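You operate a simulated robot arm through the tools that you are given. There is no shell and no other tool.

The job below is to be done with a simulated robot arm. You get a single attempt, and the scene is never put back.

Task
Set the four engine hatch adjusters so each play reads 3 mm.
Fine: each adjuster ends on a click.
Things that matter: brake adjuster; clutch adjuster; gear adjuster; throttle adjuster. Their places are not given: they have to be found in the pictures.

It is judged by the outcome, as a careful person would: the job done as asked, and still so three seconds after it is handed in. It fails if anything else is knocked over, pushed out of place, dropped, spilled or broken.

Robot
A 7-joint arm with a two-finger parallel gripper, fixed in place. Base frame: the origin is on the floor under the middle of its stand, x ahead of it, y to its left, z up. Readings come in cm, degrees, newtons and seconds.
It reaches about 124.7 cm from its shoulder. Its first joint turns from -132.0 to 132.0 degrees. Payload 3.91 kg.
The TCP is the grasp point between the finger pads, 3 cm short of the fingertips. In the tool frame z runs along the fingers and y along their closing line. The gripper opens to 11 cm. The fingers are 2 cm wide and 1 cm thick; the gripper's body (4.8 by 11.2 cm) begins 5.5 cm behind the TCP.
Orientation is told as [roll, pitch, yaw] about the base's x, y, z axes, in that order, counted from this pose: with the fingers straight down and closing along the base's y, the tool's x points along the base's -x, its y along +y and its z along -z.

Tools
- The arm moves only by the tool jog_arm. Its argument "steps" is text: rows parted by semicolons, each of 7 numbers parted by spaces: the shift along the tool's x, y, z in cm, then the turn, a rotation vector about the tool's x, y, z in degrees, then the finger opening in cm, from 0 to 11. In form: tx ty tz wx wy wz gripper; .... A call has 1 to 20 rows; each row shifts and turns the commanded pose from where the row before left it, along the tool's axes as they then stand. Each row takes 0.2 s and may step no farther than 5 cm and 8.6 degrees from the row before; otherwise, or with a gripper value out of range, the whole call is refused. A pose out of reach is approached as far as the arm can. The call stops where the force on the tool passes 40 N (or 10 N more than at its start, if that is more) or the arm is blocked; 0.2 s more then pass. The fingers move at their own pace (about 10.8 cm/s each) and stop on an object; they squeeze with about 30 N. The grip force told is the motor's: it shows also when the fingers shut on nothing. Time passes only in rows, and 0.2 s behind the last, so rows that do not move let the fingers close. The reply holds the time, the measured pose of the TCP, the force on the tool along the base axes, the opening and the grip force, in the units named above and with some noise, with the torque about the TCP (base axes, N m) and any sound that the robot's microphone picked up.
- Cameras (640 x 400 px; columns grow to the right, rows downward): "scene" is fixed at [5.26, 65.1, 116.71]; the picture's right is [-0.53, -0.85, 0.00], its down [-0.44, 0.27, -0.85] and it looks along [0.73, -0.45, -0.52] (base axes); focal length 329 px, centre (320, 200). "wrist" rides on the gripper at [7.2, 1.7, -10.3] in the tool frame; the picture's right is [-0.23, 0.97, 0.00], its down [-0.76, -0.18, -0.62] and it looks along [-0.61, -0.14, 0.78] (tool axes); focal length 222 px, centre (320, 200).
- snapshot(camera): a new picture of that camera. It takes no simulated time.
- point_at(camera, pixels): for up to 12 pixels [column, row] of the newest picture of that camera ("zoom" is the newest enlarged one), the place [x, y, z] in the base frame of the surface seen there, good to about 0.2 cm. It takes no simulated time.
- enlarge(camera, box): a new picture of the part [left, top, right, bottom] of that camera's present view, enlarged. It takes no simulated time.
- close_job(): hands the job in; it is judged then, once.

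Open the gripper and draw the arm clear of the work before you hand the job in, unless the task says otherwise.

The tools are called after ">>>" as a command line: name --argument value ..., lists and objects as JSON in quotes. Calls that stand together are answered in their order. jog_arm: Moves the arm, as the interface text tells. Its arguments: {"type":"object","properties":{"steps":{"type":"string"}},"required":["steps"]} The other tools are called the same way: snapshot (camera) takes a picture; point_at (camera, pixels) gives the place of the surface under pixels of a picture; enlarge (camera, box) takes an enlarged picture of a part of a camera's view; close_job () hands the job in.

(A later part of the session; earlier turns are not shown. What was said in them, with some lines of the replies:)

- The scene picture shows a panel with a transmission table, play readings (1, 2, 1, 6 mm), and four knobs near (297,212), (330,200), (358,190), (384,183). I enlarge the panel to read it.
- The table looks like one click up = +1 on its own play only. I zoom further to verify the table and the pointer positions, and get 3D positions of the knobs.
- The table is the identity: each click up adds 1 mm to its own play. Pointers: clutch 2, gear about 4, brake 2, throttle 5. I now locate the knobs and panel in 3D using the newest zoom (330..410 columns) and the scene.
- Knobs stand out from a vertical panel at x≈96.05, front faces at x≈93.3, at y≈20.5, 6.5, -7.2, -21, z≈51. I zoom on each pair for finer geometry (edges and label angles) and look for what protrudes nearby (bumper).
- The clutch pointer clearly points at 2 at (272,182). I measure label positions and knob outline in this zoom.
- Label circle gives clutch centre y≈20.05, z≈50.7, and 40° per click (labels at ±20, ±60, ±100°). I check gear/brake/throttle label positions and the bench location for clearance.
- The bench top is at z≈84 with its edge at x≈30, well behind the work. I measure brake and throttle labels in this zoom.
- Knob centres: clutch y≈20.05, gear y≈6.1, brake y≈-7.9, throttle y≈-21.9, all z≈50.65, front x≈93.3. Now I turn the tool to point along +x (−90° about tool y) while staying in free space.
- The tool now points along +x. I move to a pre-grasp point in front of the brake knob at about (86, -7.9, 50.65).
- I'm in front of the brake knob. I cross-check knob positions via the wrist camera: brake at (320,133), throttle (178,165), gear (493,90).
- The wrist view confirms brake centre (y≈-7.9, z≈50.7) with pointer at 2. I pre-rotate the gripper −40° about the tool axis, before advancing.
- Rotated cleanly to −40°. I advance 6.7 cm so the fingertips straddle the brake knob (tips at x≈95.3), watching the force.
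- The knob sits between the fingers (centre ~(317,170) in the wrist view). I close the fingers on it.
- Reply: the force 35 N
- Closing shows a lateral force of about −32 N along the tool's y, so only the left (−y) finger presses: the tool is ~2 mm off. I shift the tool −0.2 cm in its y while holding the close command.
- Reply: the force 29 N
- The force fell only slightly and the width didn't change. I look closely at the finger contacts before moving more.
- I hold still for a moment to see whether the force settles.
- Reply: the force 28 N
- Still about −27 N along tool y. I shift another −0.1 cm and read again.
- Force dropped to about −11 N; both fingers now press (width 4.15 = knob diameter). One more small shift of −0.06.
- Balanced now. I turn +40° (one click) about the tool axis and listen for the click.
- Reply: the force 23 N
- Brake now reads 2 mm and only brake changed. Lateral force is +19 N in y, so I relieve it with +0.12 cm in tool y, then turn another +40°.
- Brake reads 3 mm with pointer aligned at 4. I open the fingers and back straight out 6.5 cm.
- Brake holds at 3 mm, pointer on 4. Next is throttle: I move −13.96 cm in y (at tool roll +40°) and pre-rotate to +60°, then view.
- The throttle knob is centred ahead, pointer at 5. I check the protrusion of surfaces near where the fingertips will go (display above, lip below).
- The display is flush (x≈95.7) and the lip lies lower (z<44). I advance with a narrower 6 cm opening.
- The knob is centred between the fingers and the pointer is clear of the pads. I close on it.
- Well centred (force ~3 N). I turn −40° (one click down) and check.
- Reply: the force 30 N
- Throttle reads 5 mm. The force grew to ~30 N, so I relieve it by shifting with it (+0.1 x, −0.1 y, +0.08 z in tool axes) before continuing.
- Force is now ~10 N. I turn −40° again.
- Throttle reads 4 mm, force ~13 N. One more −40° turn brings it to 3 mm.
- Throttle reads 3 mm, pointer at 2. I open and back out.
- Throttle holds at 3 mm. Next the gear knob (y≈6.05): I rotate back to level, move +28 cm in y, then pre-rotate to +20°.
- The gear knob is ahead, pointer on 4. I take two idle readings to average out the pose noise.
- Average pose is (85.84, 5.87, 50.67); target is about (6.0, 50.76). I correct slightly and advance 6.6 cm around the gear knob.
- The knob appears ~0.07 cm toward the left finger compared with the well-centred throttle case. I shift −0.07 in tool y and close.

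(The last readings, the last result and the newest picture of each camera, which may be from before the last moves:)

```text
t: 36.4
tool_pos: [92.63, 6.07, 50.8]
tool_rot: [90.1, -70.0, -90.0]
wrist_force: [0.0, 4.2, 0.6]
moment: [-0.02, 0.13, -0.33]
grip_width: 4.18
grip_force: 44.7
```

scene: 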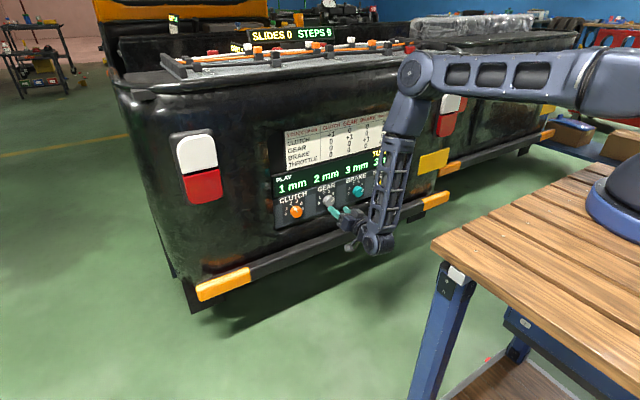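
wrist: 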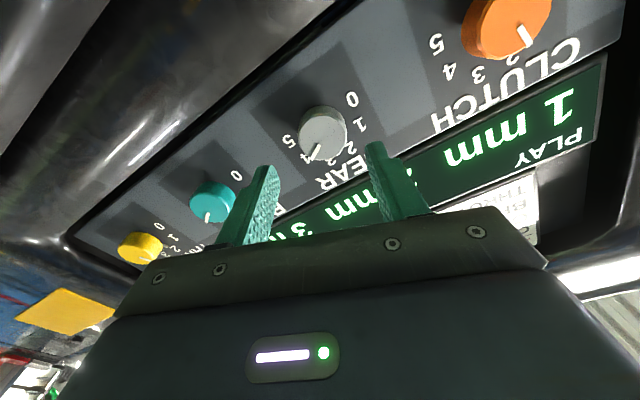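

Balanced grip (4 N). I turn gear +40° for one click up (2 → 3 mm).

>>> jog_arm --steps "0 0 0 0 0 8 2.5; 0 0 0 0 0 8 2.5; 0 0 0 0 0 8 2.5; 0 0 0 0 0 8 2.5; 0 0 0 0 0 8 2.5; 0 0 0 0 0 0 2.5"

>>> enlarge --camera "scene" --box '[270, 140, 400, 220]'

>>> enlarge --camera "wrist" --box '[220, 100, 420, 225]'

```text
t: 37.8
tool_pos: [92.63, 6.13, 50.86]
tool_rot: [89.9, -30.0, -90.0]
wrist_force: [26.0, 17.6, -7.8]
moment: [0.02, 0.44, 0.07]
grip_width: 4.17
grip_force: 44.9
```

```text
4.92 times, centred on (335, 180) of scene
```

zoom: 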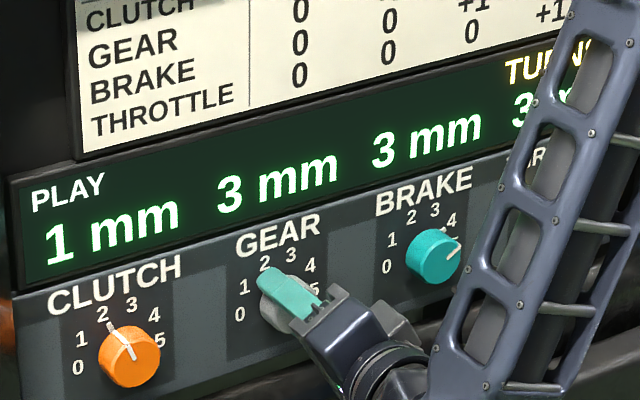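

```text
3.20 times, centred on (320, 162) of wrist
```

zoom: 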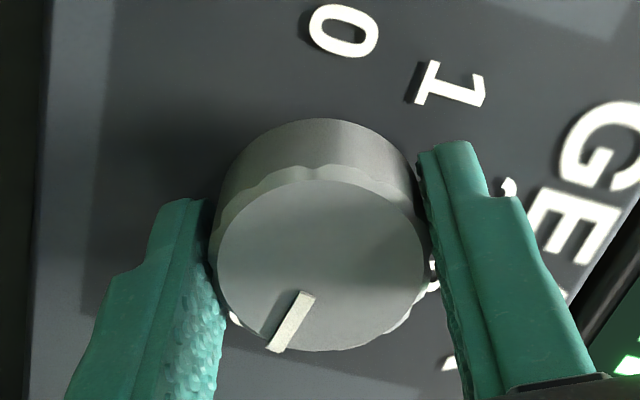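

Gear reads 3 mm. I relieve the axial force slightly, open, and back out.

>>> jog_arm --steps "0 0 0.06 0 0 0 2.5; 0 0 0 0 0 0 4.6; 0 0 0 0 0 0 6; 0 0 0 0 0 0 6; 0 0 -1.5 0 0 0 6; 0 0 -2.5 0 0 0 6; 0 0 -2.5 0 0 0 6; 0 0 0 0 0 0 6"

>>> enlarge --camera "scene" --box '[270, 140, 400, 220]'

>>> snapshot --camera "wrist"

```text
t: 39.6
tool_pos: [86.07, 6.02, 50.62]
tool_rot: [90.1, -30.0, -90.1]
wrist_force: [0.1, 0.1, 0.5]
moment: [0.02, 0.04, -0.01]
grip_width: 6.02
grip_force: 0.1
```

```text
4.92 times, centred on (335, 180) of scene
```

zoom: 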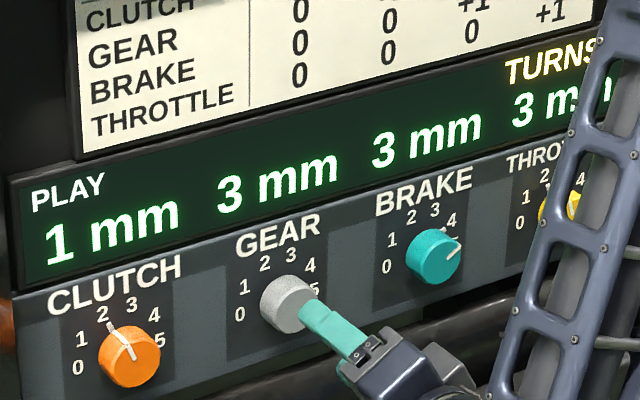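

```text
taken
```

wrist: 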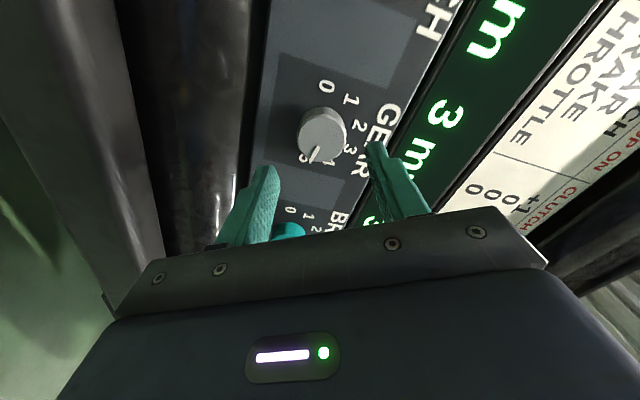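

Gear holds at 3 mm. Now clutch (y≈20): rotate back to level, move +14 cm in y, then pre-rotate to −40°.

>>> jog_arm --steps "0 0 0 0 0 -8 6; 0 0 0 0 0 -8 6; 0 0 0 0 0 -8 6; 0 0 0 0 0 -8 6; 0 0 0 0 0 -8 6; 0 0 0 0 0 -8 6; 0 0 0 0 0 -8 6; 0 0 0 0 0 -4 6; 0 4.66 0 0 0 0 6; 0 4.66 0 0 0 0 6; 0 4.66 0 0 0 0 6; 0 0 0 0 0 -8 6; 0 0 0 0 0 -8 6; 0 0 0 0 0 -8 6; 0 0 0 0 0 -8 6; 0 0 0 0 0 -8 6; 0 0 0 0 0 0 6; 0 0 0 0 0 0 6"

>>> jog_arm --steps "0 0 0 0 0 0 6"

>>> jog_arm --steps "0 0 0 0 0 0 6"

>>> snapshot --camera "wrist"

>>> snapshot --camera "scene"

```text
t: 43.4
tool_pos: [86.01, 19.97, 50.72]
tool_rot: [-90.0, -50.0, 90.0]
wrist_force: [-0.1, -0.3, 0.3]
moment: [0.01, -0.01, 0.04]
grip_width: 5.98
grip_force: 0.1
```

```text
t: 43.8
tool_pos: [86.15, 19.93, 50.77]
tool_rot: [-90.0, -49.9, 90.0]
wrist_force: [0.3, 0.3, 0.0]
moment: [-0.03, -0.04, 0.0]
grip_width: 6.01
grip_force: 0.0
```

```text
t: 44.2
tool_pos: [86.13, 19.96, 50.73]
tool_rot: [-90.0, -50.1, 89.9]
wrist_force: [-0.1, 0.4, 0.1]
moment: [-0.04, 0.0, 0.01]
grip_width: 6.0
grip_force: 0.0
```

```text
taken
```

wrist: 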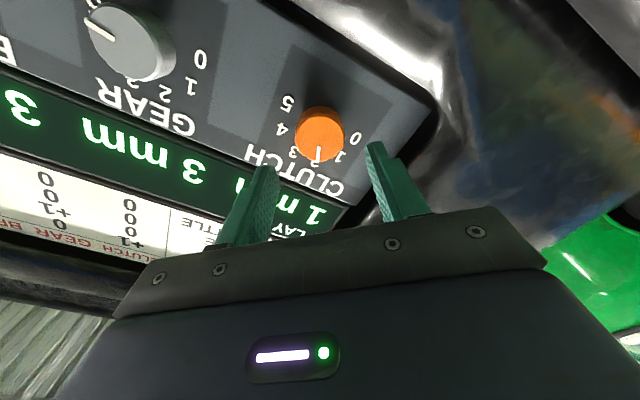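

```text
taken
```

scene: 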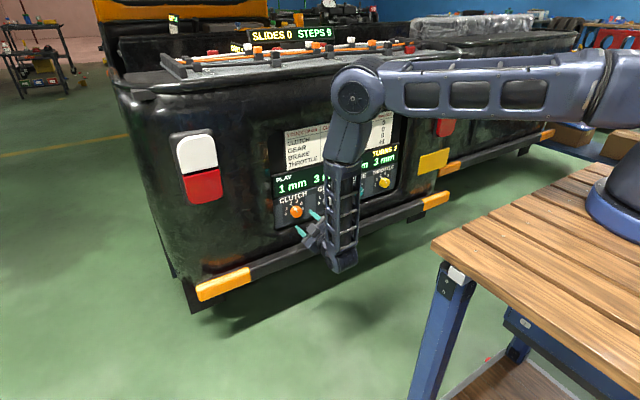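

Positioned at (86.1, 19.95, 50.74) with the clutch knob ahead, pointer at 2. I advance 6.4 cm.

>>> jog_arm --steps "0 0 2 0 0 0 6; 0 0 2 0 0 0 6; 0 0 1.4 0 0 0 6; 0 0 1 0 0 0 6; 0 0 0 0 0 0 6; 0 0 0 0 0 0 6"

>>> enlarge --camera "wrist" --box '[220, 100, 420, 225]'

```text
t: 45.6
tool_pos: [92.4, 19.97, 50.73]
tool_rot: [-90.1, -50.0, 90.0]
wrist_force: [-0.5, -0.8, 0.0]
moment: [-0.01, 0.0, -0.01]
grip_width: 5.99
grip_force: 0.0
```

```text
3.20 times, centred on (320, 162) of wrist
```

zoom: 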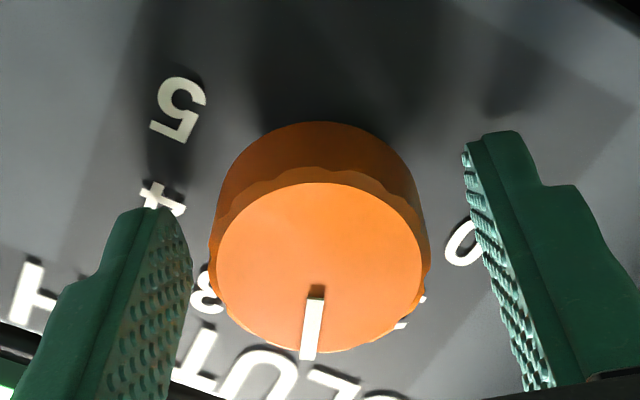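

The knob is nearly centred (edges at 216 and 422 in the zoom). I shift −0.05 in tool y and close.

>>> jog_arm --steps "0 -0.05 0 0 0 0 5; 0 0 0 0 0 0 4.3; 0 0 0 0 0 0 3.5; 0 0 0 0 0 0 2.5; 0 0 0 0 0 0 2.5; 0 0 0 0 0 0 2.5"

```text
t: 47.0
tool_pos: [92.48, 19.91, 50.76]
tool_rot: [-90.1, -50.0, 90.0]
wrist_force: [1.3, 1.7, -2.1]
moment: [-0.05, -0.12, -0.32]
grip_width: 4.18
grip_force: 44.6
```

Balanced grip. I turn clutch +40° for the first click.

>>> jog_arm --steps "0 0 0 0 0 8 2.5; 0 0 0 0 0 8 2.5; 0 0 0 0 0 8 2.5; 0 0 0 0 0 8 2.5; 0 0 0 0 0 8 2.5; 0 0 0 0 0 0 2.5"

>>> enlarge --camera "scene" --box '[270, 140, 400, 220]'

>>> enlarge --camera "wrist" --box '[220, 100, 420, 225]'

```text
t: 48.4
tool_pos: [92.54, 19.95, 50.64]
tool_rot: [36.6, -89.8, -36.4]
wrist_force: [14.4, 5.3, -12.4]
moment: [0.0, 1.19, -0.02]
grip_width: 4.18
grip_force: 44.8
stopped in row 6: the force on the tool passed its limit at 41 N (the readings are from after the stop); the commanded pose is now the measured one
```

```text
4.92 times, centred on (335, 180) of scene
```

zoom: 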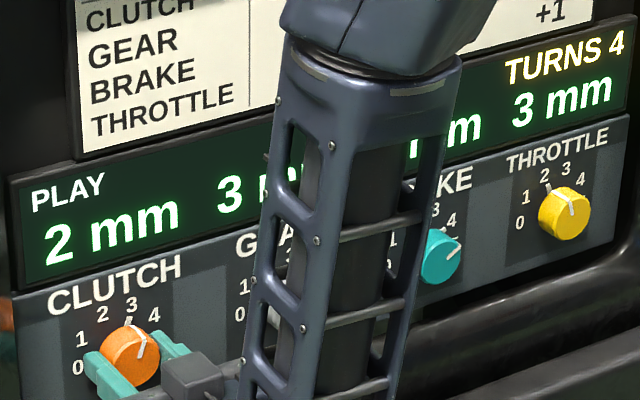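

```text
3.20 times, centred on (320, 162) of wrist
```

zoom: 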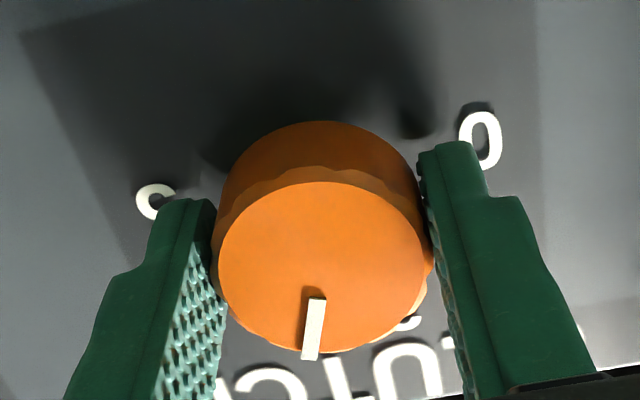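

Clutch reads 2 mm; the call stopped in its last row at 41 N, so the turn was complete. I shift with the residual force (+0.08 x, +0.03 y, +0.05 z) to relieve it.

>>> jog_arm --steps "0.06 0.03 0.05 0 0 0 2.5; 0 0 0 0 0 0 2.5"

```text
t: 49.0
tool_pos: [92.63, 20.01, 50.7]
tool_rot: [46.3, -90.0, -46.2]
wrist_force: [-2.6, -3.2, -4.2]
moment: [0.01, 0.99, -0.2]
grip_width: 4.2
grip_force: 44.8
```

Force is down to ~6 N. I turn the second +40°.

>>> jog_arm --steps "0 0 0 0 0 8 2.5; 0 0 0 0 0 8 2.5; 0 0 0 0 0 8 2.5; 0 0 0 0 0 8 2.5; 0 0 0 0 0 8 2.5; 0 0 0 0 0 0 2.5"

>>> enlarge --camera "scene" --box '[270, 140, 400, 220]'

>>> enlarge --camera "wrist" --box '[220, 100, 420, 225]'

```text
t: 50.4
tool_pos: [92.48, 20.03, 50.72]
tool_rot: [90.0, -49.8, -89.7]
wrist_force: [-10.5, -0.3, -3.6]
moment: [-0.02, -0.26, -0.89]
grip_width: 4.17
grip_force: 44.8
```

```text
4.92 times, centred on (335, 180) of scene
```

zoom: 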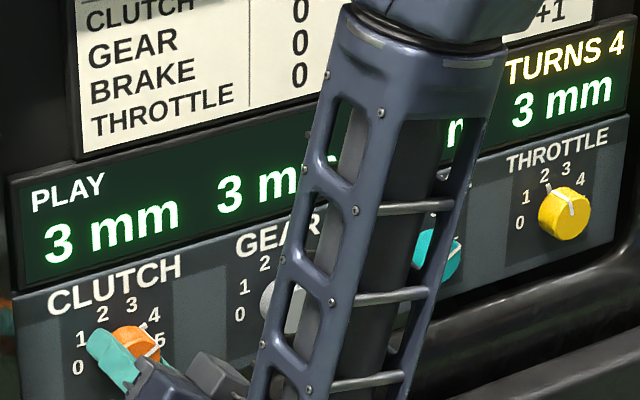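

```text
3.20 times, centred on (320, 162) of wrist
```

zoom: 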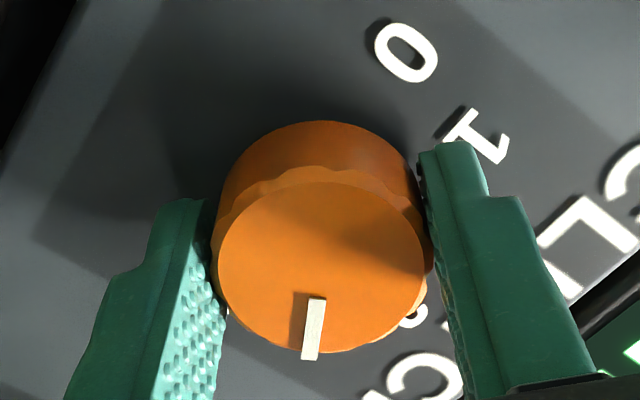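

Clutch reads 3 mm. I open and back out, then further away toward x≈72.

>>> jog_arm --steps "0 0 0 0 0 0 4.6; 0 0 0 0 0 0 6; 0 0 0 0 0 0 6; 0 0 -1.5 0 0 0 6; 0 0 -2.5 0 0 0 6; 0 0 -2.5 0 0 0 6; 0 0 -3 0 0 0 6; 0 0 0 0 0 -8 6; 0 0 0 0 0 -8 6; 0 0 0 0 0 -8 6; 0 0 0 0 0 -8 6; 0 0 0 0 0 -8 6; 0 -4 -3 0 0 0 8; 0 -4 -3 0 0 0 8; 0 -4 -3 0 0 0 8; 0 -4 -3 0 0 0 8; 0 0 0 0 0 0 8; 0 0 0 0 0 0 8"

>>> snapshot --camera "scene"

>>> snapshot --camera "wrist"

>>> enlarge --camera "scene" --box '[270, 140, 400, 220]'

```text
t: 54.1
tool_pos: [70.99, 4.01, 50.45]
tool_rot: [72.4, -89.8, -72.2]
wrist_force: [0.2, -0.1, 0.1]
moment: [0.0, 0.0, -0.03]
grip_width: 7.97
grip_force: 0.1
```

```text
taken
```

scene: 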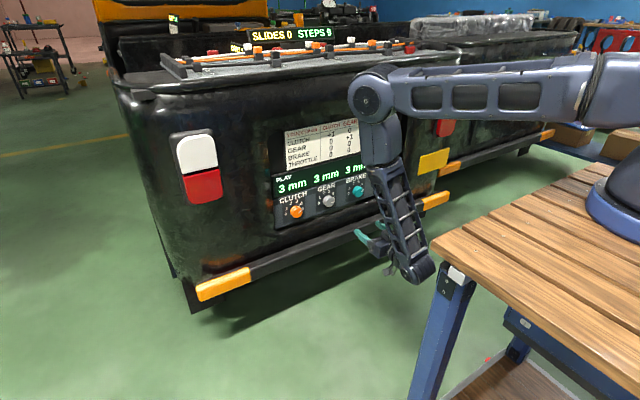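

```text
taken
```

wrist: 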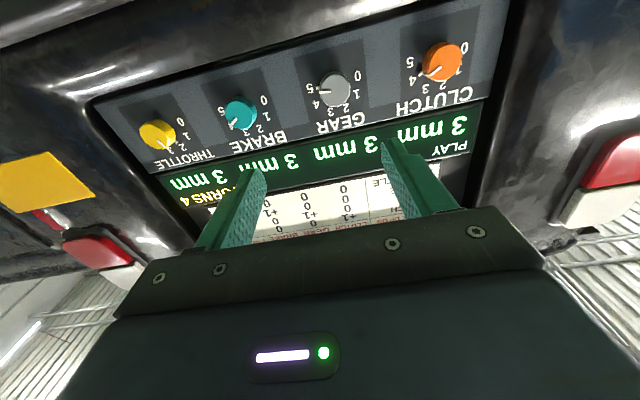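

```text
4.92 times, centred on (335, 180) of scene
```

zoom: 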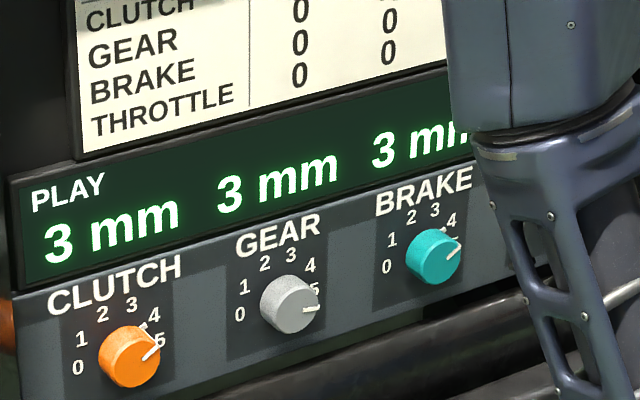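

All four plays read 3 mm in the wrist view and the arm is clear. I zoom in on the knobs to verify each pointer sits on its detent.

>>> enlarge --camera "wrist" --box '[130, 60, 300, 166]'

>>> enlarge --camera "wrist" --box '[290, 20, 490, 145]'

```text
3.76 times, centred on (215, 113) of wrist
```

zoom: 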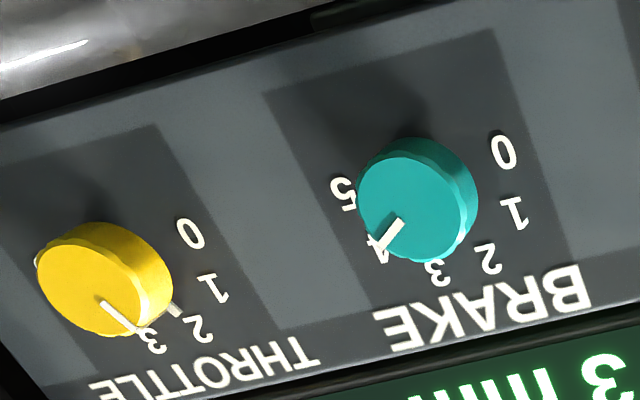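

```text
3.20 times, centred on (390, 82) of wrist
```

zoom: 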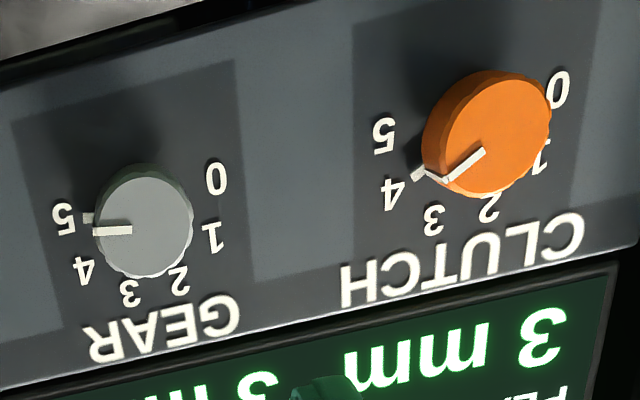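

Pointers: throttle 2, brake 4, gear 5, clutch 4, all on labels. As a numeric check I measure the pointer-tip angles.

>>> point_at --camera "zoom" --pixels '[[417, 174], [483, 153], [448, 177], [90, 217], [130, 230], [98, 231]]'

>>> enlarge --camera "wrist" --box '[130, 60, 300, 166]'

>>> point_at --camera "zoom" --pixels '[[397, 224], [376, 248], [104, 303], [136, 329], [177, 311]]'

```text
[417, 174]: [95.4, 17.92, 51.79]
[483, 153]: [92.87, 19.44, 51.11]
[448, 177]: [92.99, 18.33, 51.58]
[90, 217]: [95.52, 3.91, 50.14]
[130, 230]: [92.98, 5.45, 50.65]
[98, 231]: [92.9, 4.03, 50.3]
```

```text
3.76 times, centred on (215, 113) of wrist
```

zoom: 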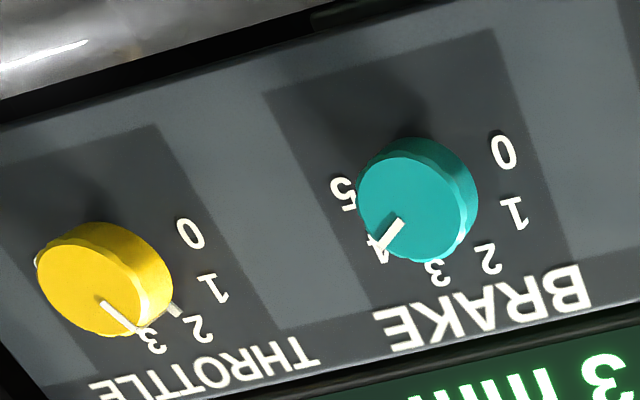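

```text
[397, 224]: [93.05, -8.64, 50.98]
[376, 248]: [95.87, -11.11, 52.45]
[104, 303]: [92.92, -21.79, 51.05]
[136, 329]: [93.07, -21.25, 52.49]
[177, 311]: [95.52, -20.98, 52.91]
```

All plays read 3 mm, the pointers measure about −24°, 60–70°, ~104° and ~63°, matching their detents (−20, 60, 100, 60) within measurement noise. The gripper is open and the arm is clear, so I hand the job in.

>>> close_job

```text
The job is handed in.
```

All four adjusters now read 3 mm on the panel, and I've handed the job in.

| Adjuster | Play before | Clicks turned | Pointer now at | Play now |
|---|---|---|---|---|
| Brake | 1 mm | +2 | 4 | 3 mm |
| Throttle | 6 mm | −3 | 2 | 3 mm |
| Gear | 2 mm | +1 | 5 | 3 mm |
| Clutch | 1 mm | +2 | 4 | 3 mm |

- **Detents:** I turned each knob in 40° steps, one step per click. The microphone reported no click sounds, so I checked the knobs in the pictures instead. Clutch, gear and throttle measured within about 6° of their marks, close to what I could measure. The brake reading was rougher, about 10° off, but the close-up shows its pointer on 4.
- **Force stop:** On the first clutch turn the force limit tripped at 41 N. It came in the last row, when the turn was already complete. I eased the load and finished the second click normally.
- **Clearance:** Nothing else appears moved or disturbed in the last pictures. The gripper is open, and the arm is drawn back to about 25 cm from the panel.
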